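You operate a simulated robot arm through the tools that you are given. There is no shell and no other tool. Be economical: measure what you need, move in short steps, check, and stop when the job is done.

The job below is to be done with a simulated two-armed robot. You get a single attempt, and the scene is never put back.

JOB
Wipe up the spill on the top of the kitting bench with the rag and put it back.

The check looks at the end state, three seconds after you hand in, the way a careful person would. Anything else that was tipped, shoved, dropped, spilled or broken makes it a failure.

ROBOT AND FRAMES
Two 7-joint arms with two-finger parallel grippers on one trunk, on a base that drives. Base frame: it is fixed to the floor where the robot stands at the start and does not move with it; the origin is under the middle of the robot, x ahead of it, y to its left, z up. Readings come in m, degrees, newtons and seconds.
The left shoulder is at the start at [0.07, 0.163, 1.22], the right one opposite. With the tool pointing down near the work surface each hand reaches from about 0.38 to 0.88 m from the robot's upright axis, wherever it stands, measured 20 degrees to its own side. Payload 3.43 kg a hand.
The TCP of each hand is the grasp point between the finger pads, 0.034 m short of the fingertips. In the tool frame z runs along the fingers and y along their closing line. Largest opening 0.128 m; finger width 0.024, thickness 0.012; the body of the gripper, 0.048 by 0.13 m, starts 0.096 m behind the TCP.
Orientation is that of the tool frame in the base frame, as a unit quaternion [w, x, y, z]. With the fingers straight down and closing along the base's y, the tool's x points along the base's -x, its y along +y and its z along -z.

CONTROLS
- The arms move only by the tool jog_arm. It takes "left_motion", "right_motion" or both (then of equal length, played together; a hand with none holds still); each is one flat list of numbers, 7 for each row, row after row: the turn, a rotation vector about the base's x, y, z in degrees, then the shift along the base's x, y, z in m, then the finger opening in m, from 0 to 0.128. In form: [wx, wy, wz, tx, ty, tz, hand, wx, wy, wz, tx, ty, tz, hand, ...]. A call has 1 to 10 rows; each row shifts and turns the commanded pose from where the row before left it. A row lasts 0.2 s, in which the tool goes at most 0.05 m and 8.6 degrees; a call with a longer step from one row to the next is refused whole, and so is a gripper value outside its range. Where a pose cannot be reached the arm comes as near as it can. A force on the tool above 40 N (or 10 N above the force at the start of the call, whichever is more), or a blocked arm, ends the call early, and 0.2 s more pass. Each finger travels about 0.153 m/s and halts on what it meets, pressing with about 22 N; the grip force reading is that of the motor and also rises with nothing between the fingers. The clock runs only during rows and for 0.2 s after the last one: add rows that do not move to give the fingers time. The reply holds the time, the measured pose of the TCP, the force on the tool along the base axes, the opening and the grip force, in the units named above and with some noise.
- Cameras (640 x 400 px; columns grow to the right, rows downward): "scene" is now at [0.1204, -0.0069, 1.4236]; the picture's right is [-0.12, -0.99, 0.00], its down [-0.72, 0.08, -0.69] and it looks along [0.68, -0.08, -0.73] (base axes); focal length 264 px, centre (320, 200). "left" rides on the left gripper at [0.076, 0.011, -0.16] in its tool frame; the picture's right is [-0.15, 0.99, 0.00], its down [-0.88, -0.13, -0.46] and it looks along [-0.45, -0.07, 0.89] (tool axes); focal length 234 px, centre (320, 200). "right" rides on the right gripper at [0.076, -0.011, -0.16] in its tool frame; the picture's right is [0.15, 0.99, 0.00], its down [-0.88, 0.13, -0.46] and it looks along [-0.45, 0.07, 0.89] (tool axes); focal length 234 px, centre (320, 200). There is no depth. A picture from a camera that has moved, and an enlarged one, comes with that camera's place and axes in the base frame and with its lens. The place of the scene camera against the robot may be out by one fixed shift of up to 0.018 m in any direction.
- get_image(camera): a new picture of that camera. No time passes.
- raise_lower(by): slides the trunk up (or, below 0, down) by that many m; the arms and the scene camera ride with it, the base frame stays. It gives what a move gives, with no picture.
- drive_base(legs): drives the robot by 1 to 6 legs, each [ahead, left, turn to the left] in m, m and degrees, along the robot's own axes; the way and the turn of a leg run together, so that a leg with both is an arc; at most 1.5 m and 180 degrees a leg. The arms and the cameras ride along, it lands a little off, and it stops where it bumps. It gives what a move gives.
- turn_head(pan, tilt): turns the head with the scene camera to pan (to the left, within 86 degrees either way) and tilt (down, from -29 to 69), counted from straight ahead of the robot. It gives what a move gives.
- inspect(camera, box): a new picture of the part [left, top, right, bottom] of that camera's present view, enlarged. No time passes.
- finish_job(): hands the job in; it is judged then, once.

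Go step by step. Nothing tells you exact positions but the pictures and the camera data: compare them with the known pose of the tool, close in by small moves and look again before you grip or let go. The budget is 120 turns and 100 pictures, counting those below and the enlarged ones. Unless the task says otherwise, let go and move clear before handing in, and close with one line.

The tools are called as name(argument=value, ...) on one line, values as JSON. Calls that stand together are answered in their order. jog_arm: Moves the arms, as the interface text tells. Its arguments: {"type":"object","properties":{"left_motion":{"type":"array","items":{"type":"number"}},"right_motion":{"type":"array","items":{"type":"number"}}},"required":[]} The other tools are called the same way: raise_lower (by) slides the trunk up or down; drive_base (legs) drives the base; turn_head (pan, tilt) turns the head that bears the scene camera; get_image (camera) takes a picture; inspect (camera, box) takes an enlarged picture of a part of a camera's view; finish_job () hands the job in.

At the start:

```text
t: 0.0
left_tool_pos: [0.6596, 0.3029, 1.1392]
left_ee_rot: [-0.007, -0.015, 1.0, -0.011]
left_force: [0.5, 0.2, -0.4]
left_gripper_width: 0.128
left_grasp_force: 0.0
right_tool_pos: [0.5957, -0.2829, 1.0865]
right_ee_rot: [0.0, 0.0, 1.0, 0.0]
right_force: [1.0, 0.8, -0.2]
right_gripper_width: 0.1281
right_grasp_force: 0.1
trunk travel left (down, up): [-0.7, 0.24]
robot x, y, heading: [0.002, 0.0024, -0.0]
head pan, tilt: [-6.6, 46.6]
```

scene: 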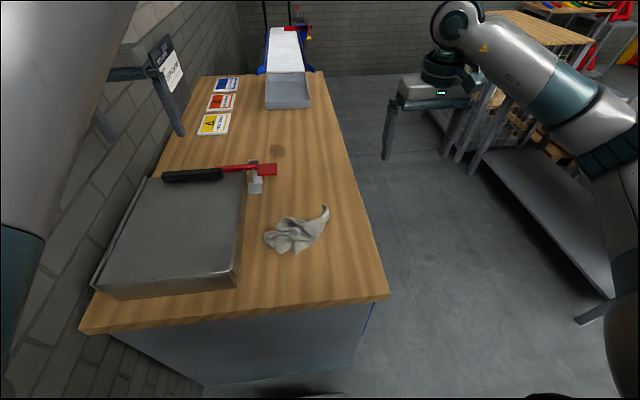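
right: 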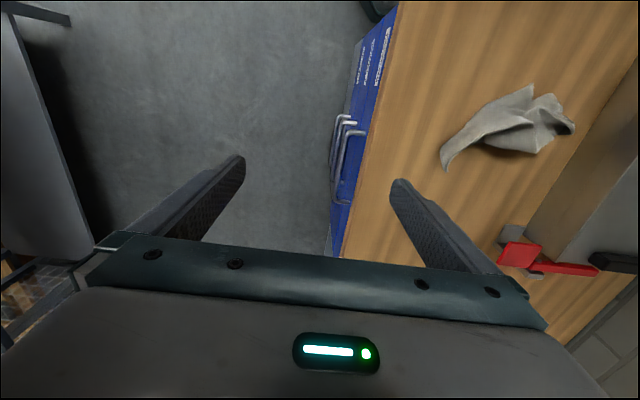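
left: 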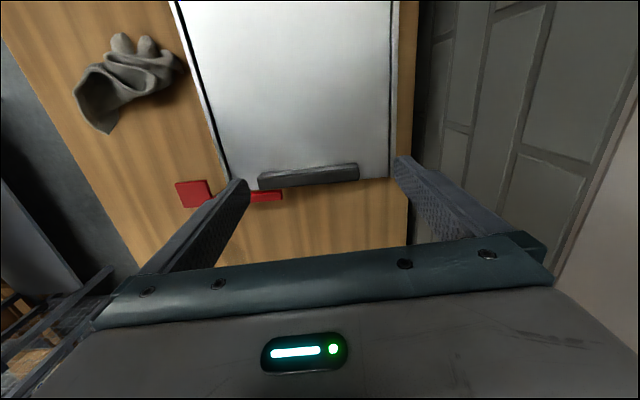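

I see the bench ahead with the rag near (0.54, 0.0) and a brownish mark near (0.94, 0.06) that may be the spill. I'll zoom in on both before moving.

inspect(camera="scene", box=[220, 110, 340, 185])

inspect(camera="scene", box=[220, 180, 360, 270])

inspect(camera="scene", box=[80, 60, 400, 260])

```text
5.33 times, centred on (280, 148) of scene
camera zoom: at [0.1204, -0.0069, 1.4236], right [-0.12, -0.99, 0.0], down [-0.72, 0.08, -0.69], along [0.68, -0.08, -0.73], focal length 1408 px, centre (533, 480)
```

zoom: 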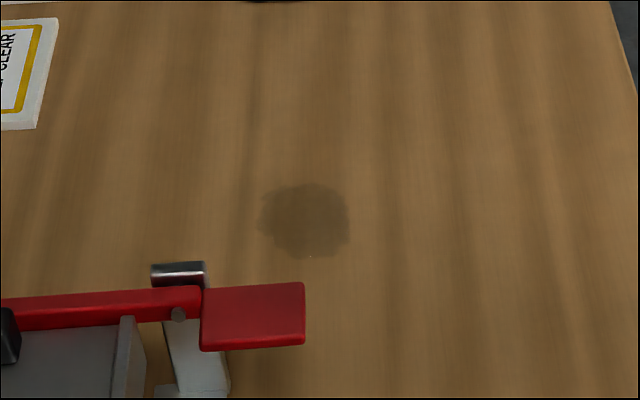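

```text
4.44 times, centred on (290, 225) of scene
camera zoom: at [0.1204, -0.0069, 1.4236], right [-0.12, -0.99, 0.0], down [-0.72, 0.08, -0.69], along [0.68, -0.08, -0.73], focal length 1173 px, centre (453, 89)
```

zoom: 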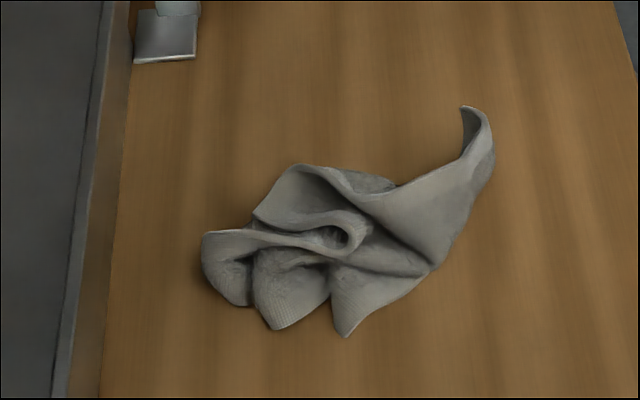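

```text
2.00 times, centred on (240, 160) of scene
camera zoom: at [0.1204, -0.0069, 1.4236], right [-0.12, -0.99, 0.0], down [-0.72, 0.08, -0.69], along [0.68, -0.08, -0.73], focal length 528 px, centre (480, 280)
```

zoom: 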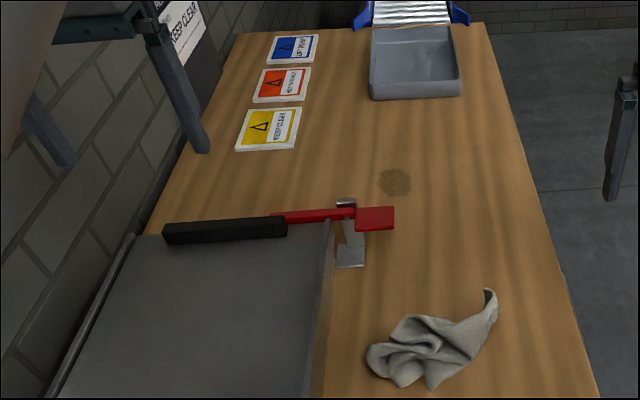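

The spill is a round mark about 7 cm across near (0.94, 0.06), just past the red lever, and the rag is centred near (0.54, 0.03). I'll bring the right hand above the rag, turned across its long axis, and look.

jog_arm(right_motion=[0, 0, -8.5, -0.0057, 0.043, -0.005, 0.128, 0, 0, -8.5, -0.0057, 0.043, -0.005, 0.128, 0, 0, -8.5, -0.0057, 0.043, -0.005, 0.128, 0, 0, -8.5, -0.0057, 0.043, -0.005, 0.128, 0, 0, -8.5, -0.0057, 0.043, -0.005, 0.128, 0, 0, -8.5, -0.0057, 0.043, -0.005, 0.128, 0, 0, -8.5, -0.0057, 0.043, -0.005, 0.128, 0, 0, 0, 0, 0, 0, 0.128])

get_image(camera="right")

get_image(camera="scene")

```text
t: 1.8
left_tool_pos: [0.6591, 0.3052, 1.1388]
left_ee_rot: [-0.008, -0.016, 1.0, -0.012]
left_force: [-0.7, 0.2, 1.1]
left_gripper_width: 0.1281
left_grasp_force: 0.0
right_tool_pos: [0.5561, 0.0195, 1.0508]
right_ee_rot: [0.0, 0.496, 0.868, 0.0]
right_force: [-0.4, 0.1, -0.8]
right_gripper_width: 0.1279
right_grasp_force: 0.0
trunk travel left (down, up): [-0.7, 0.24]
robot x, y, heading: [0.0015, -0.0026, 0.2]
head pan, tilt: [-6.6, 46.6]
```

```text
93 pictures are left
camera right: at [0.5084, 0.0788, 1.2107], right [0.78, 0.63, 0.0], down [0.56, -0.69, 0.46], along [0.29, -0.35, -0.89], focal length 234 px, centre (320, 200)
```

right: 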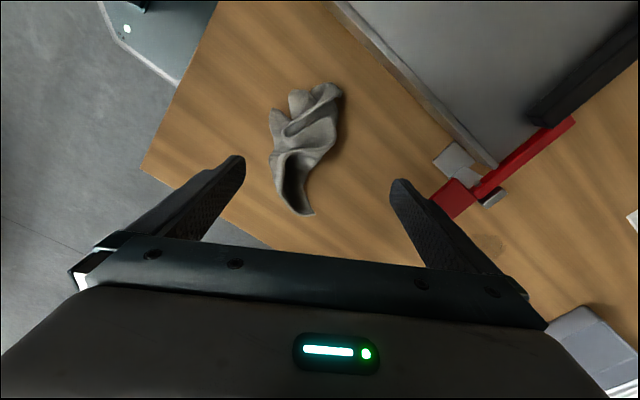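

```text
92 pictures are left
camera scene: at [0.1203, -0.0083, 1.4236], right [-0.12, -0.99, 0.0], down [-0.72, 0.08, -0.69], along [0.68, -0.08, -0.73], focal length 264 px, centre (320, 200)
```

scene: 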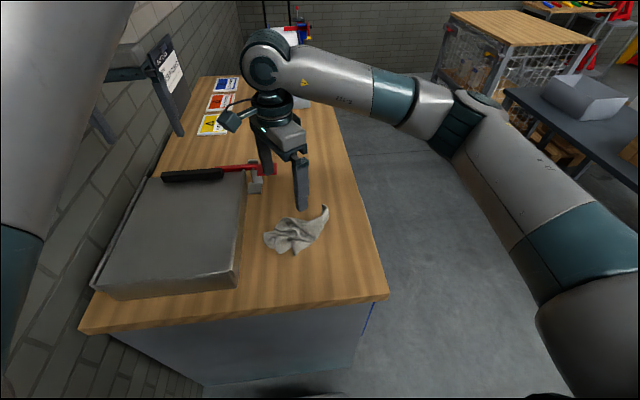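

The rag is centred near (0.535, 0.015) with its tail pointing toward +x, -y; the spill is near (0.95, 0.063). I'll shift over the rag, come down to z≈0.95 and check.

jog_arm(right_motion=[0, 0, 0, -0.012, -0.003, -0.04, 0.128, 0, 0, 0, -0.013, -0.003, -0.04, 0.128, 0, 0, 0, 0, 0, -0.02, 0.128, 0, 0, 0, 0, 0, 0, 0.128])

get_image(camera="right")

inspect(camera="scene", box=[200, 140, 360, 280])

```text
t: 2.8
left_tool_pos: [0.659, 0.3049, 1.1395]
left_ee_rot: [-0.007, -0.016, 1.0, -0.014]
left_force: [-0.3, 0.7, -0.3]
left_gripper_width: 0.1281
left_grasp_force: 0.0
right_tool_pos: [0.5305, 0.0128, 0.9519]
right_ee_rot: [0.001, 0.496, 0.868, 0.0]
right_force: [0.5, 0.2, 0.6]
right_gripper_width: 0.1278
right_grasp_force: 0.0
trunk travel left (down, up): [-0.7, 0.24]
robot x, y, heading: [-0.0019, -0.0045, -0.3]
head pan, tilt: [-6.6, 46.6]
```

```text
91 pictures are left
camera right: at [0.483, 0.0717, 1.1121], right [0.78, 0.63, 0.0], down [0.56, -0.69, 0.46], along [0.29, -0.35, -0.89], focal length 234 px, centre (320, 200)
```

right: 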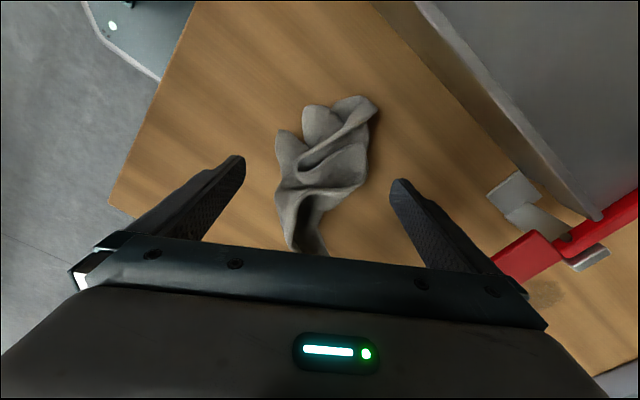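

```text
2.86 times, centred on (280, 210) of scene
camera zoom: at [0.1203, -0.007, 1.4236], right [-0.12, -0.99, 0.0], down [-0.72, 0.08, -0.69], along [0.68, -0.08, -0.73], focal length 754 px, centre (434, 171)
```

zoom: 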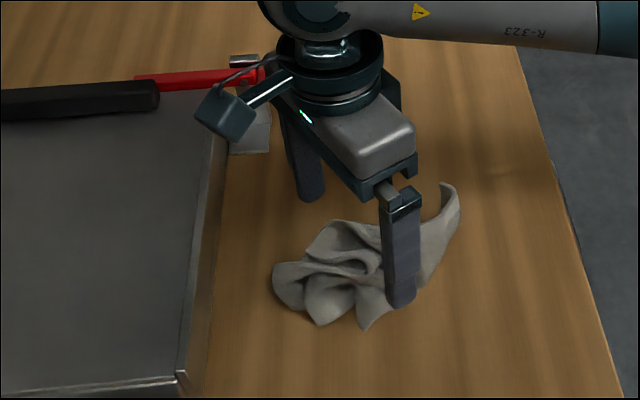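

The fingers straddle the rag, which sits centred between them. I'll go down to about z=0.874 and close.

jog_arm(right_motion=[0, 0, 0, -0.004, 0.007, -0.04, 0.128, 0, 0, 0, 0, 0, -0.025, 0.128, 0, 0, 0, 0, 0, -0.013, 0.128, 0, 0, 0, 0, 0, 0, 0.128])

inspect(camera="scene", box=[200, 140, 360, 280])

get_image(camera="right")

```text
t: 3.5
left_tool_pos: [0.6574, 0.3037, 1.1391]
left_ee_rot: [-0.009, -0.017, 1.0, -0.013]
left_force: [0.6, -0.4, -0.8]
left_gripper_width: 0.128
left_grasp_force: 0.1
right_tool_pos: [0.5268, 0.0183, 0.8946]
right_ee_rot: [0.001, 0.496, 0.868, 0.001]
right_force: [-6.2, -3.5, 9.8]
right_gripper_width: 0.128
right_grasp_force: 0.2
trunk travel left (down, up): [-0.7, 0.24]
robot x, y, heading: [-0.0017, -0.0018, 0.1]
head pan, tilt: [-6.6, 46.6]
stopped in row 3 (right hand): the force on the tool passed its limit (the readings are from after the stop); the commanded pose is now the measured one
```

```text
2.86 times, centred on (280, 210) of scene
camera zoom: at [0.1187, -0.0074, 1.4238], right [-0.12, -0.99, 0.0], down [-0.72, 0.08, -0.69], along [0.68, -0.08, -0.73], focal length 754 px, centre (434, 171)
```

zoom: 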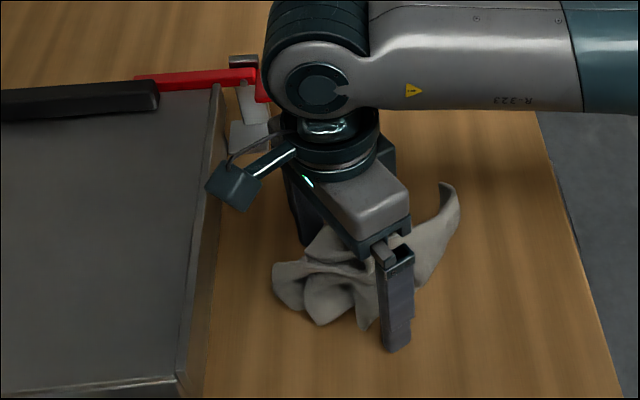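

```text
88 pictures are left
camera right: at [0.4782, 0.0773, 1.0538], right [0.78, 0.63, 0.0], down [0.56, -0.69, 0.46], along [0.29, -0.35, -0.89], focal length 234 px, centre (320, 200)
```

right: 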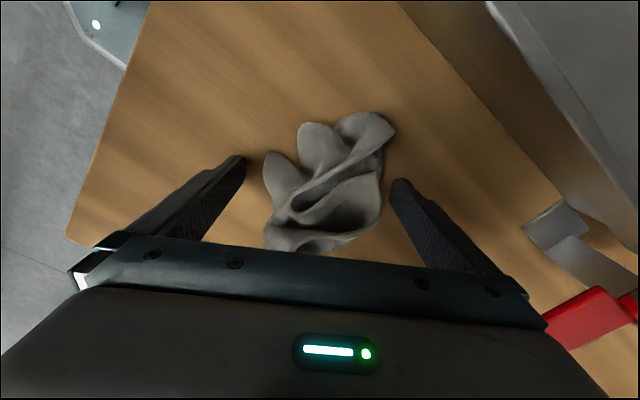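

The hand stopped at z=0.895 because the far finger touches the rag's side. I'll lift a little, shift about 12 mm toward the far side and try again.

jog_arm(right_motion=[0, 0, 0, 0, 0, 0.035, 0.128, 0, 0, 0, 0.0105, 0.006, 0, 0.128, 0, 0, 0, 0, 0, -0.02, 0.128, 0, 0, 0, 0, 0, -0.015, 0.128, 0, 0, 0, 0, 0, -0.01, 0.128, 0, 0, 0, 0, 0, -0.01, 0.128, 0, 0, 0, 0, 0, 0, 0.128])

get_image(camera="right")

```text
t: 4.6
left_tool_pos: [0.6568, 0.3046, 1.1393]
left_ee_rot: [-0.007, -0.017, 1.0, -0.013]
left_force: [-0.7, 0.6, 0.3]
left_gripper_width: 0.1281
left_grasp_force: 0.2
right_tool_pos: [0.5374, 0.0249, 0.8941]
right_ee_rot: [0.001, 0.496, 0.868, 0.002]
right_force: [-12.7, -7.2, 19.8]
right_gripper_width: 0.1282
right_grasp_force: 0.1
trunk travel left (down, up): [-0.7, 0.24]
robot x, y, heading: [0.0001, -0.0002, 0.1]
head pan, tilt: [-6.6, 46.6]
stopped in row 5 (right hand): the force on the tool passed its limit (the readings are from after the stop); the commanded pose is now the measured one
```

```text
87 pictures are left
camera right: at [0.488, 0.0835, 1.0539], right [0.78, 0.63, 0.0], down [0.56, -0.69, 0.46], along [0.29, -0.35, -0.89], focal length 234 px, centre (320, 200)
```

right: 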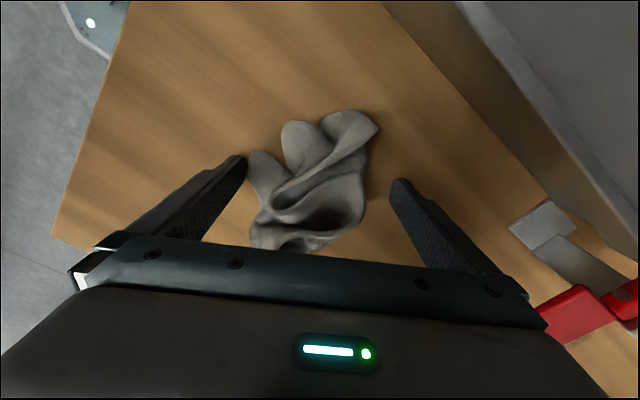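

The hand stopped again at the same height, so some finger is touching a fold. I'll look closely at the contact before trying again.

inspect(camera="scene", box=[255, 190, 335, 270])

inspect(camera="right", box=[220, 90, 420, 260])

get_image(camera="left")

```text
5.00 times, centred on (295, 230) of scene
camera zoom: at [0.1186, -0.0074, 1.4239], right [-0.12, -0.99, 0.0], down [-0.72, 0.08, -0.69], along [0.68, -0.08, -0.73], focal length 1320 px, centre (445, 50)
```

zoom: 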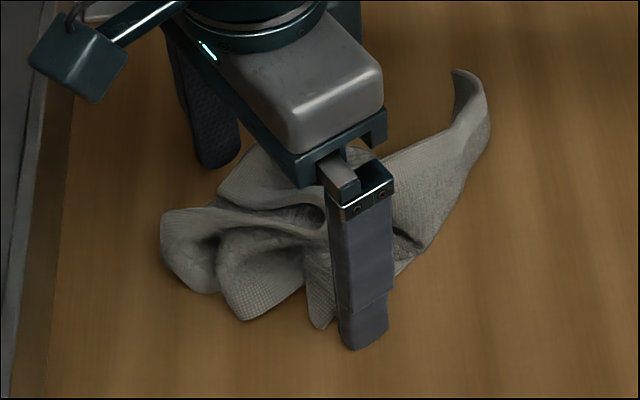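

```text
2.35 times, centred on (320, 175) of right
camera zoom: at [0.488, 0.0835, 1.0539], right [0.78, 0.63, 0.0], down [0.56, -0.69, 0.46], along [0.29, -0.35, -0.89], focal length 551 px, centre (320, 259)
```

zoom: 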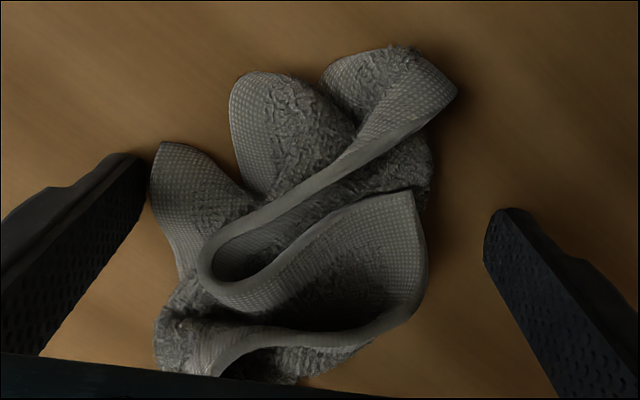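

```text
84 pictures are left
camera left: at [0.5832, 0.3167, 1.3009], right [0.11, 0.99, -0.03], down [0.89, -0.09, 0.45], along [0.44, -0.08, -0.89], focal length 234 px, centre (320, 200)
```

left: 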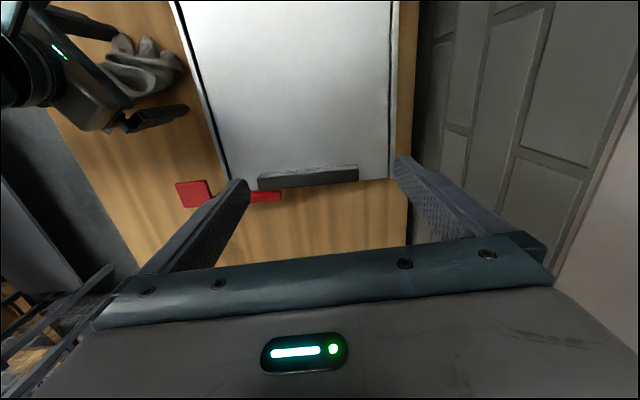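

The near finger is brushing a lobe of the rag. I'll move about 3 cm toward the tail where the rag is narrower, centre there and come down gently.

jog_arm(right_motion=[0, 0, 0, 0, 0, 0.04, 0.128, 0, 0, 0, 0.0126, -0.028, 0, 0.128, 0, 0, 0, 0, 0, 0, 0.128])

jog_arm(right_motion=[0, 0, 0, 0, 0, -0.02, 0.128, 0, 0, 0, 0, 0, -0.015, 0.128, 0, 0, 0, 0, 0, -0.01, 0.128, 0, 0, 0, 0, 0, -0.008, 0.128, 0, 0, 0, 0, 0, -0.005, 0.128, 0, 0, 0, 0, 0, 0, 0.128])

get_image(camera="right")

inspect(camera="scene", box=[255, 190, 335, 270])

```text
t: 5.4
left_tool_pos: [0.6596, 0.3058, 1.1385]
left_ee_rot: [-0.008, -0.017, 1.0, -0.015]
left_force: [-0.6, -0.5, 0.2]
left_gripper_width: 0.128
left_grasp_force: 0.0
right_tool_pos: [0.5517, -0.0009, 0.9328]
right_ee_rot: [0.002, 0.496, 0.869, 0.003]
right_force: [0.5, 0.8, -1.1]
right_gripper_width: 0.128
right_grasp_force: 0.0
trunk travel left (down, up): [-0.7, 0.24]
robot x, y, heading: [-0.0012, -0.001, 0.2]
head pan, tilt: [-6.6, 46.6]
```

```text
t: 6.3
left_tool_pos: [0.6584, 0.3055, 1.1395]
left_ee_rot: [-0.008, -0.016, 1.0, -0.013]
left_force: [-0.3, 0.2, -0.4]
left_gripper_width: 0.1282
left_grasp_force: 0.0
right_tool_pos: [0.5513, -0.0021, 0.895]
right_ee_rot: [0.003, 0.496, 0.868, 0.006]
right_force: [-13.2, -4.5, 22.0]
right_gripper_width: 0.1277
right_grasp_force: 0.1
trunk travel left (down, up): [-0.7, 0.24]
robot x, y, heading: [0.0003, 0.0014, 0.1]
head pan, tilt: [-6.6, 46.6]
stopped in row 4 (right hand): the force on the tool passed its limit (the readings are from after the stop); the commanded pose is now the measured one
```

```text
83 pictures are left
camera right: at [0.5023, 0.0558, 1.0545], right [0.78, 0.63, 0.01], down [0.56, -0.7, 0.46], along [0.29, -0.35, -0.89], focal length 234 px, centre (320, 200)
```

right: 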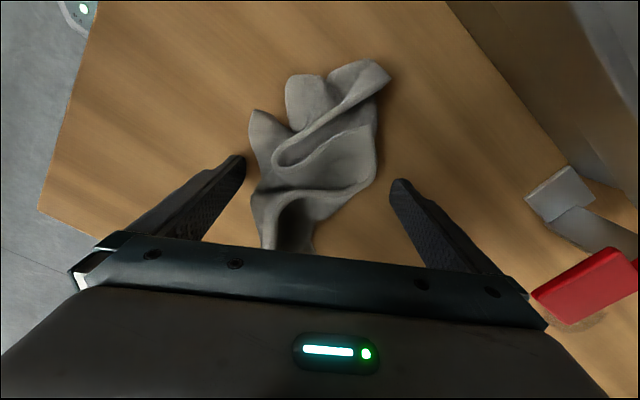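

```text
5.00 times, centred on (295, 230) of scene
camera zoom: at [0.1187, -0.0076, 1.424], right [-0.12, -0.99, 0.0], down [-0.72, 0.09, -0.69], along [0.68, -0.08, -0.73], focal length 1320 px, centre (445, 50)
```

zoom: 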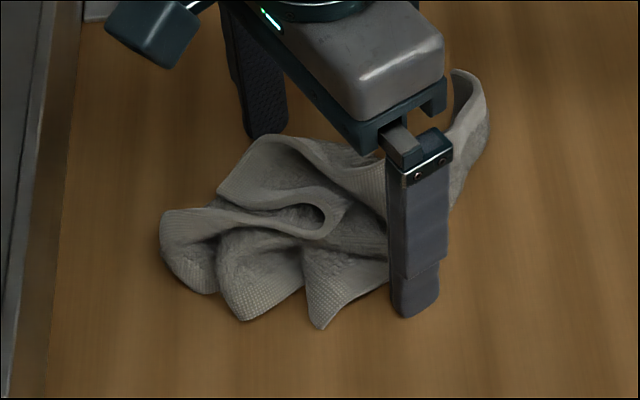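

The picture triangulation agrees with the touches: the bench top is really at z≈0.861, so the fingertips were resting on the bench and not on the rag. I'll lift 5 mm clear, centre on the rag body and close.

jog_arm(right_motion=[0, 0, 0, 0, 0, 0.012, 0.128, 0, 0, 0, -0.012, 0.01, 0, 0.128, 0, 0, 0, 0, 0, -0.006, 0.128, 0, 0, 0, 0, 0, 0, 0.128, 0, 0, 0, 0, 0, 0, 0.09, 0, 0, 0, 0, 0, 0, 0.06, 0, 0, 0, 0, 0, 0, 0.03, 0, 0, 0, 0, 0, 0, 0.0, 0, 0, 0, 0, 0, 0, 0.0, 0, 0, 0, 0, 0, 0, 0.0])

get_image(camera="right")

inspect(camera="scene", box=[255, 190, 335, 270])

```text
t: 8.5
left_tool_pos: [0.6576, 0.3047, 1.1387]
left_ee_rot: [-0.007, -0.016, 1.0, -0.014]
left_force: [-0.3, 0.0, 0.3]
left_gripper_width: 0.1281
left_grasp_force: 0.0
right_tool_pos: [0.5415, 0.0073, 0.8984]
right_ee_rot: [0.003, 0.496, 0.868, 0.005]
right_force: [0.6, -0.8, 0.2]
right_gripper_width: 0.0161
right_grasp_force: 21.7
trunk travel left (down, up): [-0.7, 0.24]
robot x, y, heading: [-0.0003, 0.0, -0.4]
head pan, tilt: [-6.6, 46.6]
```

```text
81 pictures are left
camera right: at [0.4921, 0.0651, 1.0581], right [0.78, 0.63, 0.01], down [0.55, -0.7, 0.46], along [0.3, -0.35, -0.89], focal length 234 px, centre (320, 200)
```

right: 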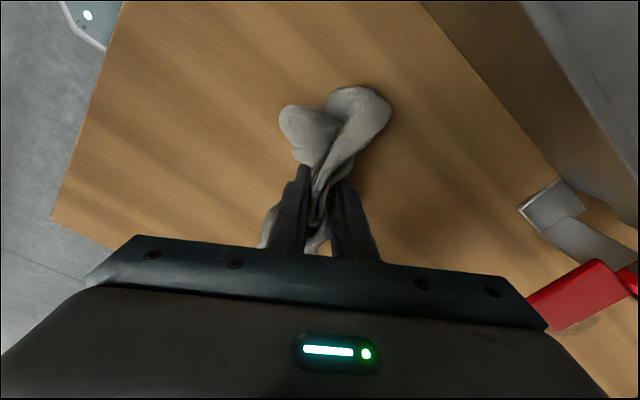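

```text
5.00 times, centred on (295, 230) of scene
camera zoom: at [0.1205, -0.0071, 1.4236], right [-0.12, -0.99, 0.0], down [-0.72, 0.08, -0.69], along [0.68, -0.08, -0.73], focal length 1320 px, centre (445, 50)
```

zoom: 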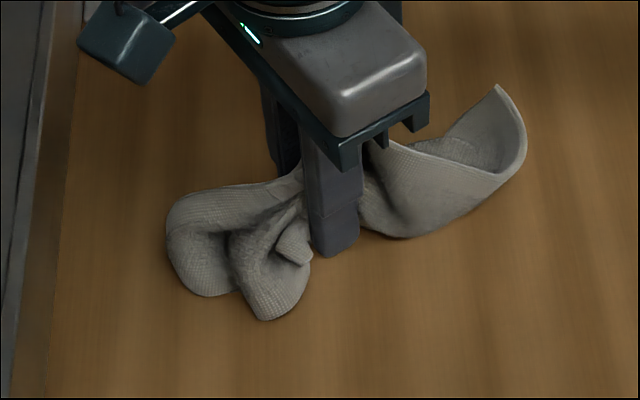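

The rag is well gripped; I'll lift it straight up and look down to see how much room the base has in front for driving forward.

jog_arm(right_motion=[0, 0, 0, 0, 0, 0.03, 0.0, 0, 0, 0, 0, 0, 0.045, 0.0, 0, 0, 0, 0, 0, 0.045, 0.0, 0, 0, 0, 0, 0, 0.045, 0.0, 0, 0, 0, 0, 0, 0, 0.0])

turn_head(pan=-6.6, tilt=69)

get_image(camera="scene")

get_image(camera="right")

```text
t: 9.7
left_tool_pos: [0.6603, 0.3043, 1.1376]
left_ee_rot: [-0.009, -0.015, 1.0, -0.013]
left_force: [0.4, -0.2, -0.3]
left_gripper_width: 0.1281
left_grasp_force: 0.1
right_tool_pos: [0.5432, 0.0081, 1.0618]
right_ee_rot: [0.003, 0.496, 0.868, 0.005]
right_force: [0.3, 0.1, -0.2]
right_gripper_width: 0.0159
right_grasp_force: 22.0
trunk travel left (down, up): [-0.7, 0.24]
robot x, y, heading: [0.0021, 0.0016, -0.3]
head pan, tilt: [-6.6, 46.6]
```

```text
t: 10.6
left_tool_pos: [0.659, 0.3051, 1.1392]
left_ee_rot: [-0.007, -0.016, 1.0, -0.014]
left_force: [-0.6, 0.4, 0.5]
left_gripper_width: 0.1279
left_grasp_force: 0.1
right_tool_pos: [0.543, 0.0077, 1.062]
right_ee_rot: [0.003, 0.497, 0.868, 0.005]
right_force: [-0.4, -0.2, -1.0]
right_gripper_width: 0.016
right_grasp_force: 21.9
trunk travel left (down, up): [-0.7, 0.24]
robot x, y, heading: [-0.0049, 0.0003, -0.2]
head pan, tilt: [-6.6, 68.8]
```

```text
79 pictures are left
camera scene: at [0.0967, -0.0042, 1.3971], right [-0.12, -0.99, 0.0], down [-0.93, 0.11, -0.36], along [0.36, -0.04, -0.93], focal length 264 px, centre (320, 200)
```

scene: 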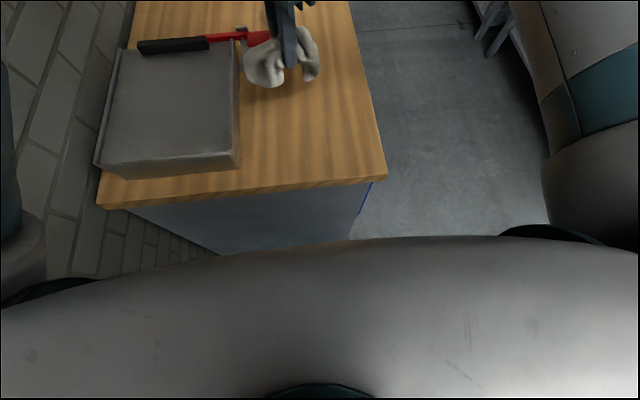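

```text
78 pictures are left
camera right: at [0.4921, 0.0654, 1.221], right [0.78, 0.63, 0.01], down [0.55, -0.7, 0.46], along [0.3, -0.35, -0.89], focal length 234 px, centre (320, 200)
```

right: 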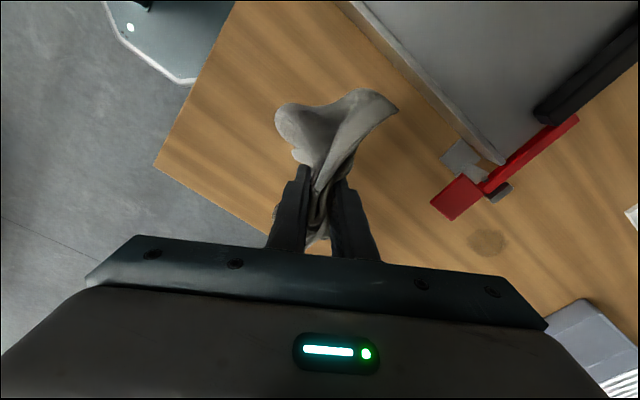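

The bench mark is at about (0.922, 0.056), radius 3.5 cm; the lever pad ends near x=0.805. The spill is just beyond vertical-tool reach, so I'll turn the hand back and lean the fingers forward while moving out at a safe height.

jog_arm(right_motion=[0, 0, 8.5, 0.03, 0.006, 0.003, 0.0, 0, 0, 8.5, 0.03, 0.006, 0.003, 0.0, 0, 0, 8.5, 0.03, 0.006, 0.003, 0.0, 0, 0, 8.5, 0.03, 0.006, 0.003, 0.0, 0, 0, 8.5, 0.03, 0.006, 0, 0.0, 0, 0, 8.5, 0.03, 0.006, 0, 0.0, 0, 0, 8.5, 0.03, 0.006, 0, 0.0, 0, 0, 0, 0, 0, 0, 0.0])

jog_arm(right_motion=[0, -8, 0, 0.03, 0, 0, 0.0, 0, -8, 0, 0.03, 0, 0, 0.0, 0, -8, 0, 0.03, 0, 0, 0.0, 0, -8, 0, 0.03, 0, 0, 0.0, 0, -8, 0, 0.03, 0, 0, 0.0, 0, 0, 0, 0, 0, 0, 0.0])

turn_head(pan=4, tilt=42)

get_image(camera="scene")

get_image(camera="right")

```text
t: 12.3
left_tool_pos: [0.6599, 0.303, 1.1386]
left_ee_rot: [-0.007, -0.016, 1.0, -0.013]
left_force: [0.8, 0.4, 0.0]
left_gripper_width: 0.1278
left_grasp_force: 0.0
right_tool_pos: [0.7527, 0.0486, 1.0755]
right_ee_rot: [0.0, 0.0, 1.0, 0.007]
right_force: [-0.7, -0.2, -0.4]
right_gripper_width: 0.0135
right_grasp_force: 21.4
trunk travel left (down, up): [-0.7, 0.24]
robot x, y, heading: [-0.0002, 0.0007, -0.4]
head pan, tilt: [-6.6, 68.8]
```

```text
t: 13.8
left_tool_pos: [0.6597, 0.3048, 1.1392]
left_ee_rot: [-0.007, -0.017, 1.0, -0.014]
left_force: [-0.6, -0.9, 0.1]
left_gripper_width: 0.1279
left_grasp_force: 0.0
right_tool_pos: [0.9024, 0.0485, 1.0756]
right_ee_rot: [0.343, -0.003, 0.939, 0.006]
right_force: [-0.2, 0.9, -0.8]
right_gripper_width: 0.0141
right_grasp_force: 22.5
trunk travel left (down, up): [-0.7, 0.24]
robot x, y, heading: [-0.0004, 0.0008, -0.0]
head pan, tilt: [-6.6, 68.8]
```

```text
t: 14.7
left_tool_pos: [0.6602, 0.3054, 1.1381]
left_ee_rot: [-0.009, -0.016, 1.0, -0.014]
left_force: [-0.4, 0.0, 0.5]
left_gripper_width: 0.128
left_grasp_force: 0.0
right_tool_pos: [0.9023, 0.0488, 1.0759]
right_ee_rot: [0.343, -0.002, 0.939, 0.005]
right_force: [0.3, -1.0, -0.5]
right_gripper_width: 0.0137
right_grasp_force: 22.2
trunk travel left (down, up): [-0.7, 0.24]
robot x, y, heading: [0.0019, -0.0004, -0.3]
head pan, tilt: [4.0, 42.0]
```

```text
77 pictures are left
camera scene: at [0.1247, 0.008, 1.4301], right [0.07, -1.0, 0.0], down [-0.67, -0.05, -0.74], along [0.74, 0.05, -0.67], focal length 264 px, centre (320, 200)
```

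scene: 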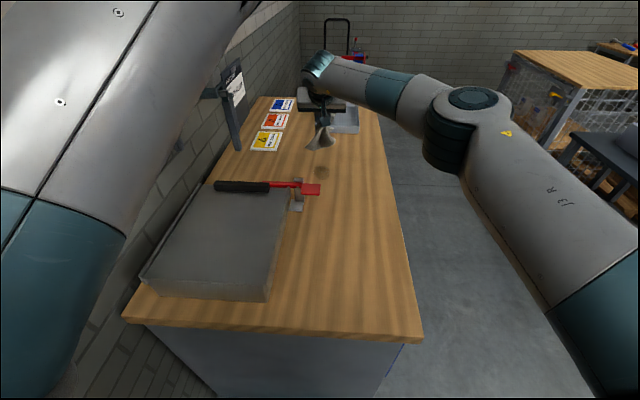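

```text
76 pictures are left
camera right: at [0.7413, 0.0349, 1.1486], right [-0.12, 0.99, -0.08], down [0.38, 0.12, 0.92], along [0.92, 0.08, -0.39], focal length 234 px, centre (320, 200)
```

right: 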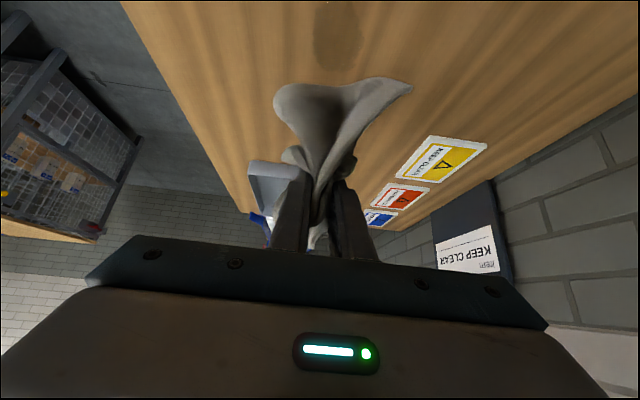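

The arm reached out comfortably with a 40° lean, and the spill shows just below the rag. I'll lower toward it over x≈0.93 and check.

jog_arm(right_motion=[0, 0, 0, 0.01, 0.002, -0.045, 0.0, 0, 0, 0, 0.01, 0.002, -0.045, 0.0, 0, 0, 0, 0.01, 0.002, -0.035, 0.0, 0, 0, 0, 0, 0, -0.02, 0.0, 0, 0, 0, 0, 0, 0, 0.0])

inspect(camera="scene", box=[260, 80, 400, 220])

get_image(camera="right")

get_image(camera="left")

```text
t: 15.9
left_tool_pos: [0.66, 0.3045, 1.1383]
left_ee_rot: [-0.008, -0.015, 1.0, -0.014]
left_force: [0.6, 0.2, 0.1]
left_gripper_width: 0.1278
left_grasp_force: 0.0
right_tool_pos: [0.9256, 0.0487, 0.9281]
right_ee_rot: [0.343, -0.002, 0.939, 0.006]
right_force: [-0.4, 0.3, -0.2]
right_gripper_width: 0.014
right_grasp_force: 22.1
right hand out of reach, approached as far as the arm can: row 3, 4
trunk travel left (down, up): [-0.7, 0.24]
robot x, y, heading: [-0.0034, 0.0005, -0.0]
head pan, tilt: [4.0, 42.0]
```

```text
2.86 times, centred on (330, 150) of scene
camera zoom: at [0.1244, 0.0086, 1.4302], right [0.07, -1.0, 0.0], down [-0.67, -0.05, -0.74], along [0.74, 0.05, -0.67], focal length 754 px, centre (291, 343)
```

zoom: 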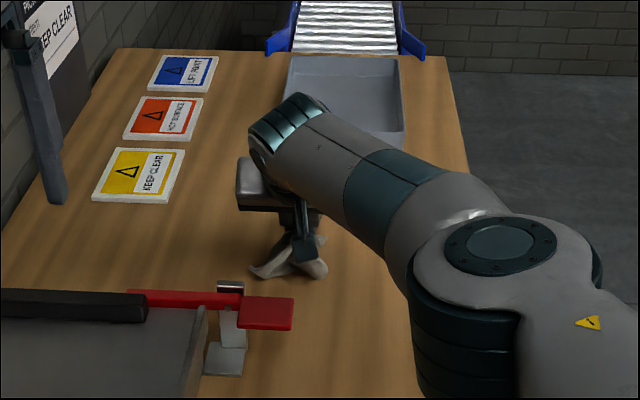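

```text
74 pictures are left
camera right: at [0.7647, 0.0359, 1.0015], right [-0.12, 0.99, -0.08], down [0.38, 0.13, 0.92], along [0.92, 0.08, -0.39], focal length 234 px, centre (320, 200)
```

right: 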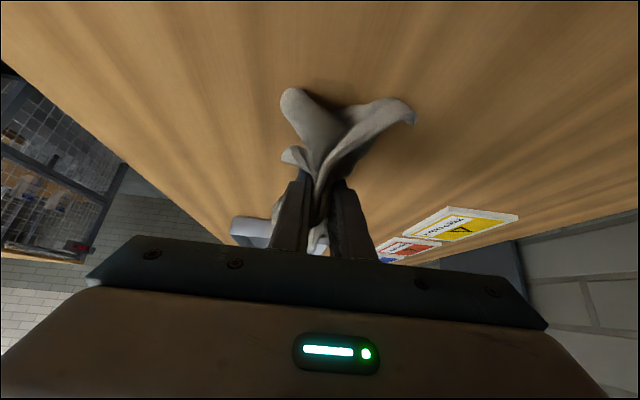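

```text
73 pictures are left
camera left: at [0.585, 0.3173, 1.2999], right [0.11, 0.99, -0.03], down [0.89, -0.09, 0.44], along [0.44, -0.08, -0.9], focal length 234 px, centre (320, 200)
```

left: 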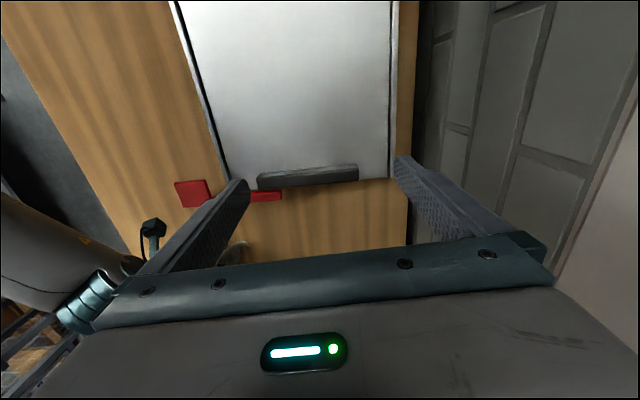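

The arm is at its reach limit at z≈0.93. I'll lift, then drive the base forward just 4.5 cm, which the earlier pictures suggest is clear of the bench end by several cm.

jog_arm(right_motion=[0, 0, 0, 0, 0, 0.04, 0.0, 0, 0, 0, -0.02, 0, 0.04, 0.0, 0, 0, 0, 0, 0, 0, 0.0])

drive_base(legs=[[0.045, 0, 0]])

get_image(camera="scene")

```text
t: 16.7
left_tool_pos: [0.6599, 0.3054, 1.1382]
left_ee_rot: [-0.008, -0.016, 1.0, -0.015]
left_force: [0.4, 0.6, 0.6]
left_gripper_width: 0.1282
left_grasp_force: 0.0
right_tool_pos: [0.9061, 0.0517, 1.0096]
right_ee_rot: [0.342, -0.002, 0.94, 0.006]
right_force: [0.3, -0.1, 0.3]
right_gripper_width: 0.0139
right_grasp_force: 22.0
trunk travel left (down, up): [-0.7, 0.24]
robot x, y, heading: [-0.0021, -0.0027, -0.0]
head pan, tilt: [4.0, 42.0]
```

```text
t: 17.6
left_tool_pos: [0.6995, 0.3051, 1.1417]
left_ee_rot: [-0.006, -0.016, 1.0, -0.013]
left_force: [-0.9, 0.5, 0.9]
left_gripper_width: 0.1281
left_grasp_force: 0.1
right_tool_pos: [0.9459, 0.0508, 1.0132]
right_ee_rot: [0.344, -0.002, 0.939, 0.006]
right_force: [-0.3, 0.4, 0.1]
right_gripper_width: 0.0139
right_grasp_force: 21.7
trunk travel left (down, up): [-0.7, 0.24]
robot x, y, heading: [0.0449, 0.0005, -0.2]
head pan, tilt: [4.0, 42.0]
```

```text
72 pictures are left
camera scene: at [0.1632, 0.0077, 1.4309], right [0.07, -1.0, 0.0], down [-0.66, -0.05, -0.75], along [0.74, 0.05, -0.67], focal length 264 px, centre (320, 200)
```

scene: 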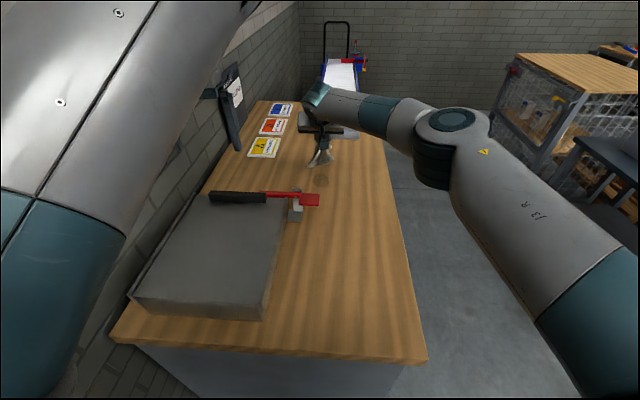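

The base moved forward about 4 cm without stopping. Now I'll lower the rag onto the spill.

jog_arm(right_motion=[0, 0, 0, 0, 0.003, -0.04, 0.0, 0, 0, 0, 0, 0.003, -0.04, 0.0, 0, 0, 0, -0.005, 0, -0.02, 0.0, 0, 0, 0, 0, 0, 0, 0.0])

inspect(camera="scene", box=[260, 100, 380, 220])

get_image(camera="right")

```text
t: 18.6
left_tool_pos: [0.7028, 0.3043, 1.1383]
left_ee_rot: [-0.008, -0.016, 1.0, -0.014]
left_force: [0.6, 0.1, 0.6]
left_gripper_width: 0.128
left_grasp_force: 0.1
right_tool_pos: [0.9435, 0.0566, 0.9099]
right_ee_rot: [0.342, -0.002, 0.94, 0.007]
right_force: [0.8, 0.4, 0.0]
right_gripper_width: 0.0138
right_grasp_force: 21.9
trunk travel left (down, up): [-0.7, 0.24]
robot x, y, heading: [0.0442, -0.0016, 0.0]
head pan, tilt: [4.0, 42.0]
```

```text
3.33 times, centred on (320, 160) of scene
camera zoom: at [0.1673, 0.0079, 1.4303], right [0.07, -1.0, 0.0], down [-0.67, -0.05, -0.74], along [0.74, 0.05, -0.67], focal length 880 px, centre (320, 333)
```

zoom: 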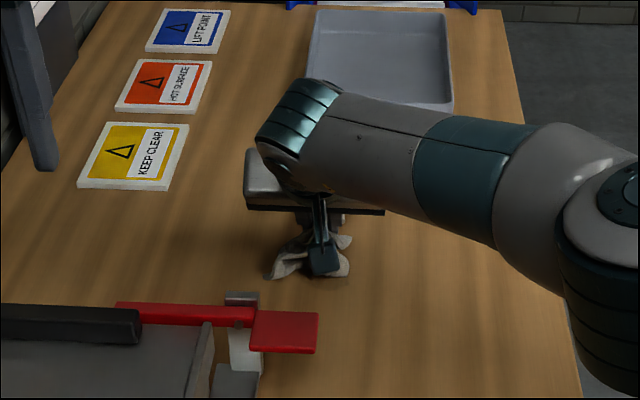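

```text
70 pictures are left
camera right: at [0.7828, 0.0435, 0.9838], right [-0.12, 0.99, -0.08], down [0.38, 0.12, 0.92], along [0.92, 0.08, -0.39], focal length 234 px, centre (320, 200)
```

right: 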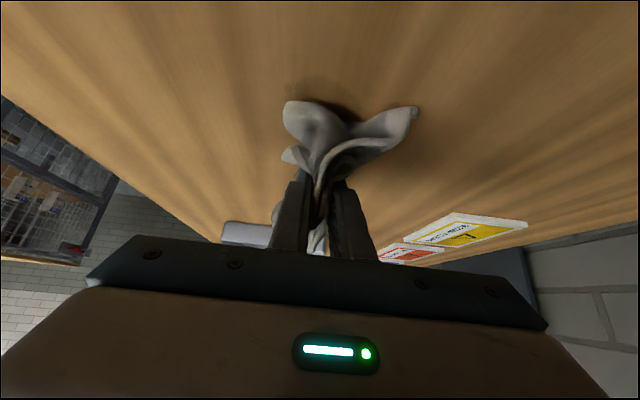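

The rag is a few cm above the spill and the hand's camera is near the lever pad. I'll ease the lean back to 30° for more clearance, then continue down gently.

jog_arm(right_motion=[0, 5, 0, 0, 0, 0.01, 0.0, 0, 5, 0, 0, 0, 0, 0.0, 0, 0, 0, 0, 0, -0.01, 0.0, 0, 0, 0, 0, 0, -0.008, 0.0, 0, 0, 0, 0, 0, -0.004, 0.0, 0, 0, 0, 0, 0, 0, 0.0])

inspect(camera="scene", box=[260, 100, 380, 220])

get_image(camera="right")

```text
t: 20.0
left_tool_pos: [0.7023, 0.3056, 1.1389]
left_ee_rot: [-0.008, -0.017, 1.0, -0.013]
left_force: [0.1, -0.8, -0.5]
left_gripper_width: 0.1279
left_grasp_force: 0.0
right_tool_pos: [0.9294, 0.0486, 0.8969]
right_ee_rot: [0.259, -0.002, 0.966, 0.005]
right_force: [2.1, -0.2, 5.3]
right_gripper_width: 0.0137
right_grasp_force: 22.1
right hand out of reach, approached as far as the arm can: row 2
trunk travel left (down, up): [-0.7, 0.24]
robot x, y, heading: [0.0452, -0.0, -0.3]
head pan, tilt: [4.0, 42.0]
```

```text
3.33 times, centred on (320, 160) of scene
camera zoom: at [0.1678, 0.0084, 1.4303], right [0.07, -1.0, 0.0], down [-0.67, -0.05, -0.74], along [0.74, 0.05, -0.67], focal length 880 px, centre (320, 333)
```

zoom: 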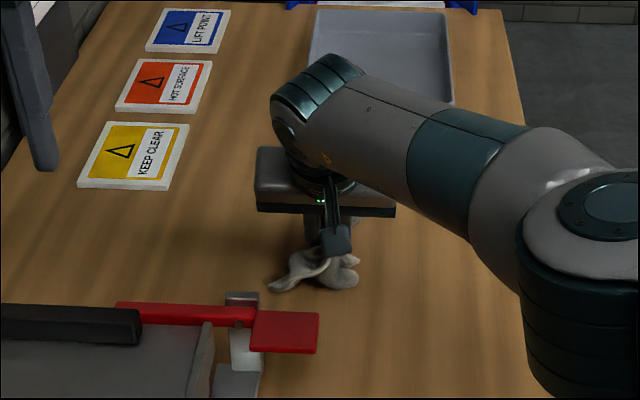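

```text
68 pictures are left
camera right: at [0.7834, 0.0342, 0.9975], right [-0.13, 0.99, -0.06], down [0.53, 0.12, 0.84], along [0.84, 0.08, -0.54], focal length 234 px, centre (320, 200)
```

right: 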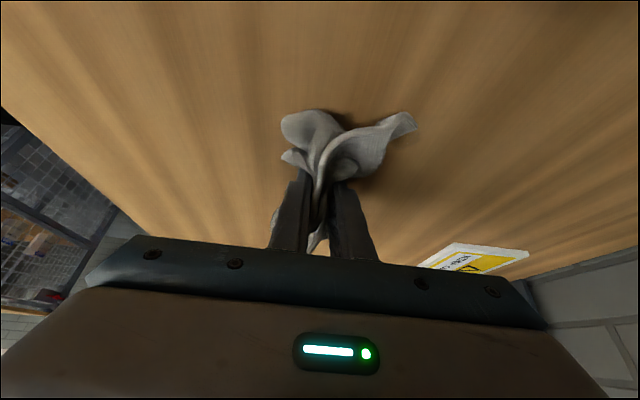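

The rag is in light contact over the spill (about 5 N). I'll press a touch more and wipe with short strokes across and along the mark.

jog_arm(right_motion=[0, 0, 0, 0, 0, -0.003, 0.0, 0, 0, 0, 0, 0.025, 0, 0.0, 0, 0, 0, 0, 0.02, 0, 0.0, 0, 0, 0, -0.015, -0.025, 0, 0.0, 0, 0, 0, 0, -0.03, 0, 0.0, 0, 0, 0, 0, -0.025, 0, 0.0, 0, 0, 0, -0.012, 0.025, 0, 0.0, 0, 0, 0, 0, 0.03, 0, 0.0, 0, 0, 0, 0, 0.025, 0, 0.0, 0, 0, 0, 0.027, -0.035, 0, 0.0])

inspect(camera="scene", box=[260, 100, 380, 220])

get_image(camera="right")

```text
t: 20.9
left_tool_pos: [0.7035, 0.3016, 1.1394]
left_ee_rot: [-0.007, -0.015, 1.0, -0.013]
left_force: [-0.1, -0.4, -0.5]
left_gripper_width: 0.1281
left_grasp_force: 0.1
right_tool_pos: [0.9249, 0.0692, 0.896]
right_ee_rot: [0.264, -0.002, 0.965, 0.001]
right_force: [-5.2, -3.5, 12.4]
right_gripper_width: 0.0137
right_grasp_force: 21.7
right hand out of reach, approached as far as the arm can: row 2, 3
trunk travel left (down, up): [-0.7, 0.24]
robot x, y, heading: [0.0446, -0.0012, -0.4]
head pan, tilt: [4.0, 42.0]
stopped in row 4 (right hand): the force on the tool passed its limit (the readings are from after the stop); the commanded pose is now the measured one
```

```text
3.33 times, centred on (320, 160) of scene
camera zoom: at [0.167, 0.0066, 1.4302], right [0.07, -1.0, 0.0], down [-0.67, -0.04, -0.74], along [0.74, 0.05, -0.67], focal length 880 px, centre (320, 333)
```

zoom: 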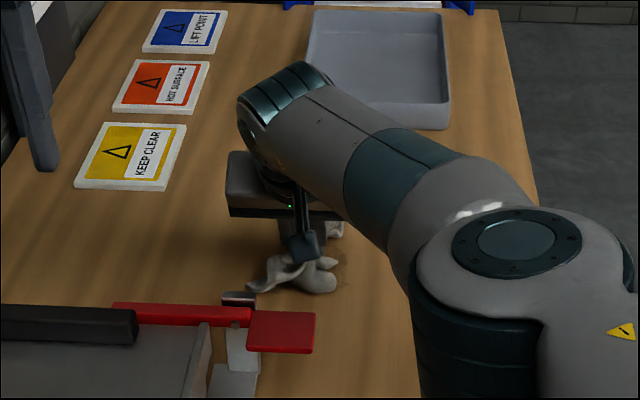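

```text
66 pictures are left
camera right: at [0.7782, 0.0566, 0.9944], right [-0.13, 0.99, -0.07], down [0.53, 0.13, 0.84], along [0.84, 0.07, -0.54], focal length 234 px, centre (320, 200)
```

right: 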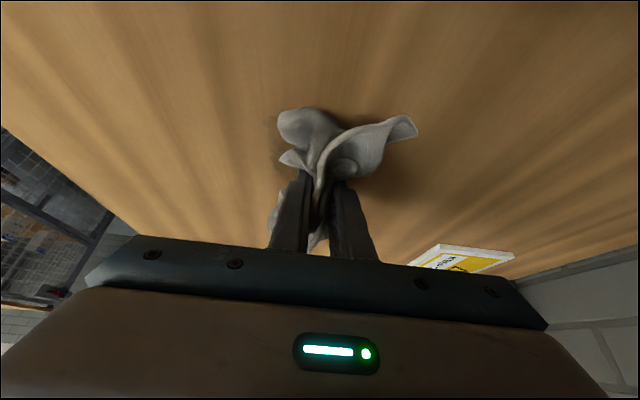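

Part of the mark still shows to the right of the rag, and the fingertip edge was dragging on the bench. I'll raise slightly, lean a bit more for reach, and continue wiping to the right.

jog_arm(right_motion=[0, 0, 0, 0, 0, 0.008, 0.0, 0, -6, 0, -0.01, -0.01, 0, 0.0, 0, 0, 0, 0, 0, -0.005, 0.0, 0, 0, 0, 0, -0.02, 0, 0.0, 0, 0, 0, 0, -0.02, 0, 0.0, 0, 0, 0, 0, -0.02, 0, 0.0, 0, 0, 0, -0.012, 0, 0, 0.0, 0, 0, 0, 0, 0.025, 0, 0.0, 0, 0, 0, 0, 0.025, 0, 0.0, 0, 0, 0, 0, 0.02, 0, 0.0])

inspect(camera="scene", box=[260, 100, 380, 220])

```text
t: 23.1
left_tool_pos: [0.7035, 0.3018, 1.1385]
left_ee_rot: [-0.007, -0.015, 1.0, -0.014]
left_force: [0.1, 0.9, 0.2]
left_gripper_width: 0.128
left_grasp_force: 0.0
right_tool_pos: [0.9032, 0.0699, 0.8953]
right_ee_rot: [0.311, -0.002, 0.95, 0.002]
right_force: [-0.4, -1.6, 1.6]
right_gripper_width: 0.0136
right_grasp_force: 21.9
trunk travel left (down, up): [-0.7, 0.24]
robot x, y, heading: [0.0437, -0.0026, -0.2]
head pan, tilt: [4.0, 42.0]
```

```text
3.33 times, centred on (320, 160) of scene
camera zoom: at [0.1682, 0.0075, 1.4302], right [0.07, -1.0, 0.0], down [-0.67, -0.04, -0.74], along [0.74, 0.05, -0.67], focal length 880 px, centre (320, 333)
```

zoom: 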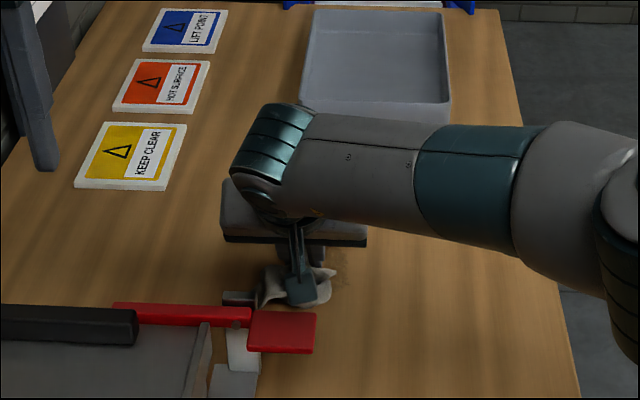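

The mark is fading, with a remainder near (0.93, 0.04). I'll stroke over that with slightly more pressure, staying away from the lever.

jog_arm(right_motion=[0, 0, 0, 0.015, -0.01, -0.002, 0.0, 0, 0, 0, 0.015, -0.02, 0, 0.0, 0, 0, 0, 0.01, -0.02, 0, 0.0, 0, 0, 0, 0, -0.02, 0, 0.0, 0, 0, 0, -0.015, 0.0, 0, 0.0, 0, 0, 0, 0, 0.025, 0, 0.0, 0, 0, 0, 0, 0.025, 0, 0.0, 0, 0, 0, 0.015, 0, 0, 0.0, 0, 0, 0, 0, -0.025, 0, 0.0, 0, 0, 0, 0, -0.025, 0, 0.0])

inspect(camera="scene", box=[260, 100, 380, 220])

```text
t: 25.3
left_tool_pos: [0.7035, 0.3022, 1.141]
left_ee_rot: [-0.008, -0.016, 1.0, -0.014]
left_force: [-0.3, -0.1, -0.2]
left_gripper_width: 0.128
left_grasp_force: 0.0
right_tool_pos: [0.941, -0.0008, 0.8945]
right_ee_rot: [0.313, -0.002, 0.95, 0.002]
right_force: [-3.4, 5.0, 10.6]
right_gripper_width: 0.0136
right_grasp_force: 21.8
trunk travel left (down, up): [-0.7, 0.24]
robot x, y, heading: [0.0453, -0.0005, -0.3]
head pan, tilt: [4.0, 42.0]
```

```text
3.33 times, centred on (320, 160) of scene
camera zoom: at [0.1669, 0.0067, 1.4304], right [0.07, -1.0, 0.0], down [-0.67, -0.04, -0.74], along [0.74, 0.05, -0.67], focal length 880 px, centre (320, 333)
```

zoom: 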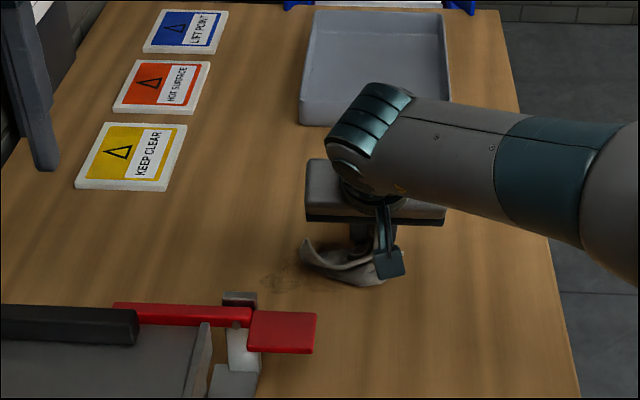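

Remaining traces lie just to the left of the rag. I'll zoom in on them to aim the next strokes.

inspect(camera="scene", box=[295, 130, 345, 170])

```text
10.00 times, centred on (320, 150) of scene
camera zoom: at [0.1669, 0.0067, 1.4304], right [0.07, -1.0, 0.0], down [-0.67, -0.04, -0.74], along [0.74, 0.05, -0.67], focal length 2640 px, centre (320, 700)
```

zoom: 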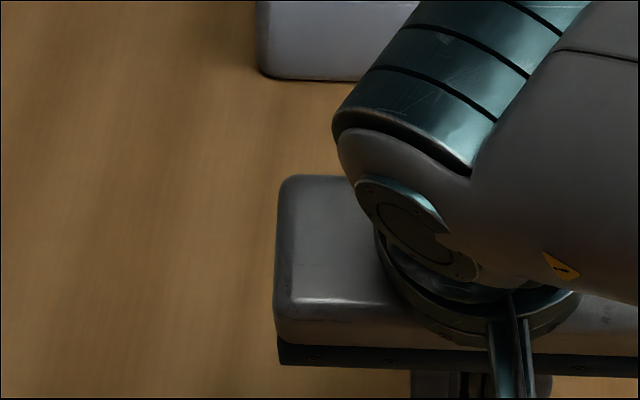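

inspect(camera="scene", box=[280, 160, 344, 200])

```text
10.00 times, centred on (312, 180) of scene
camera zoom: at [0.1669, 0.0067, 1.4304], right [0.07, -1.0, 0.0], down [-0.67, -0.04, -0.74], along [0.74, 0.05, -0.67], focal length 2640 px, centre (400, 400)
```

zoom: 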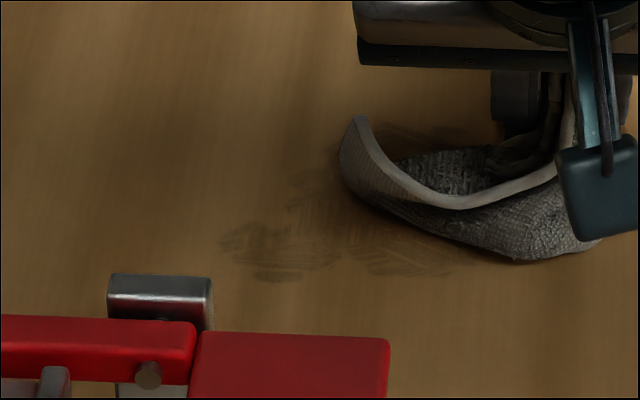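

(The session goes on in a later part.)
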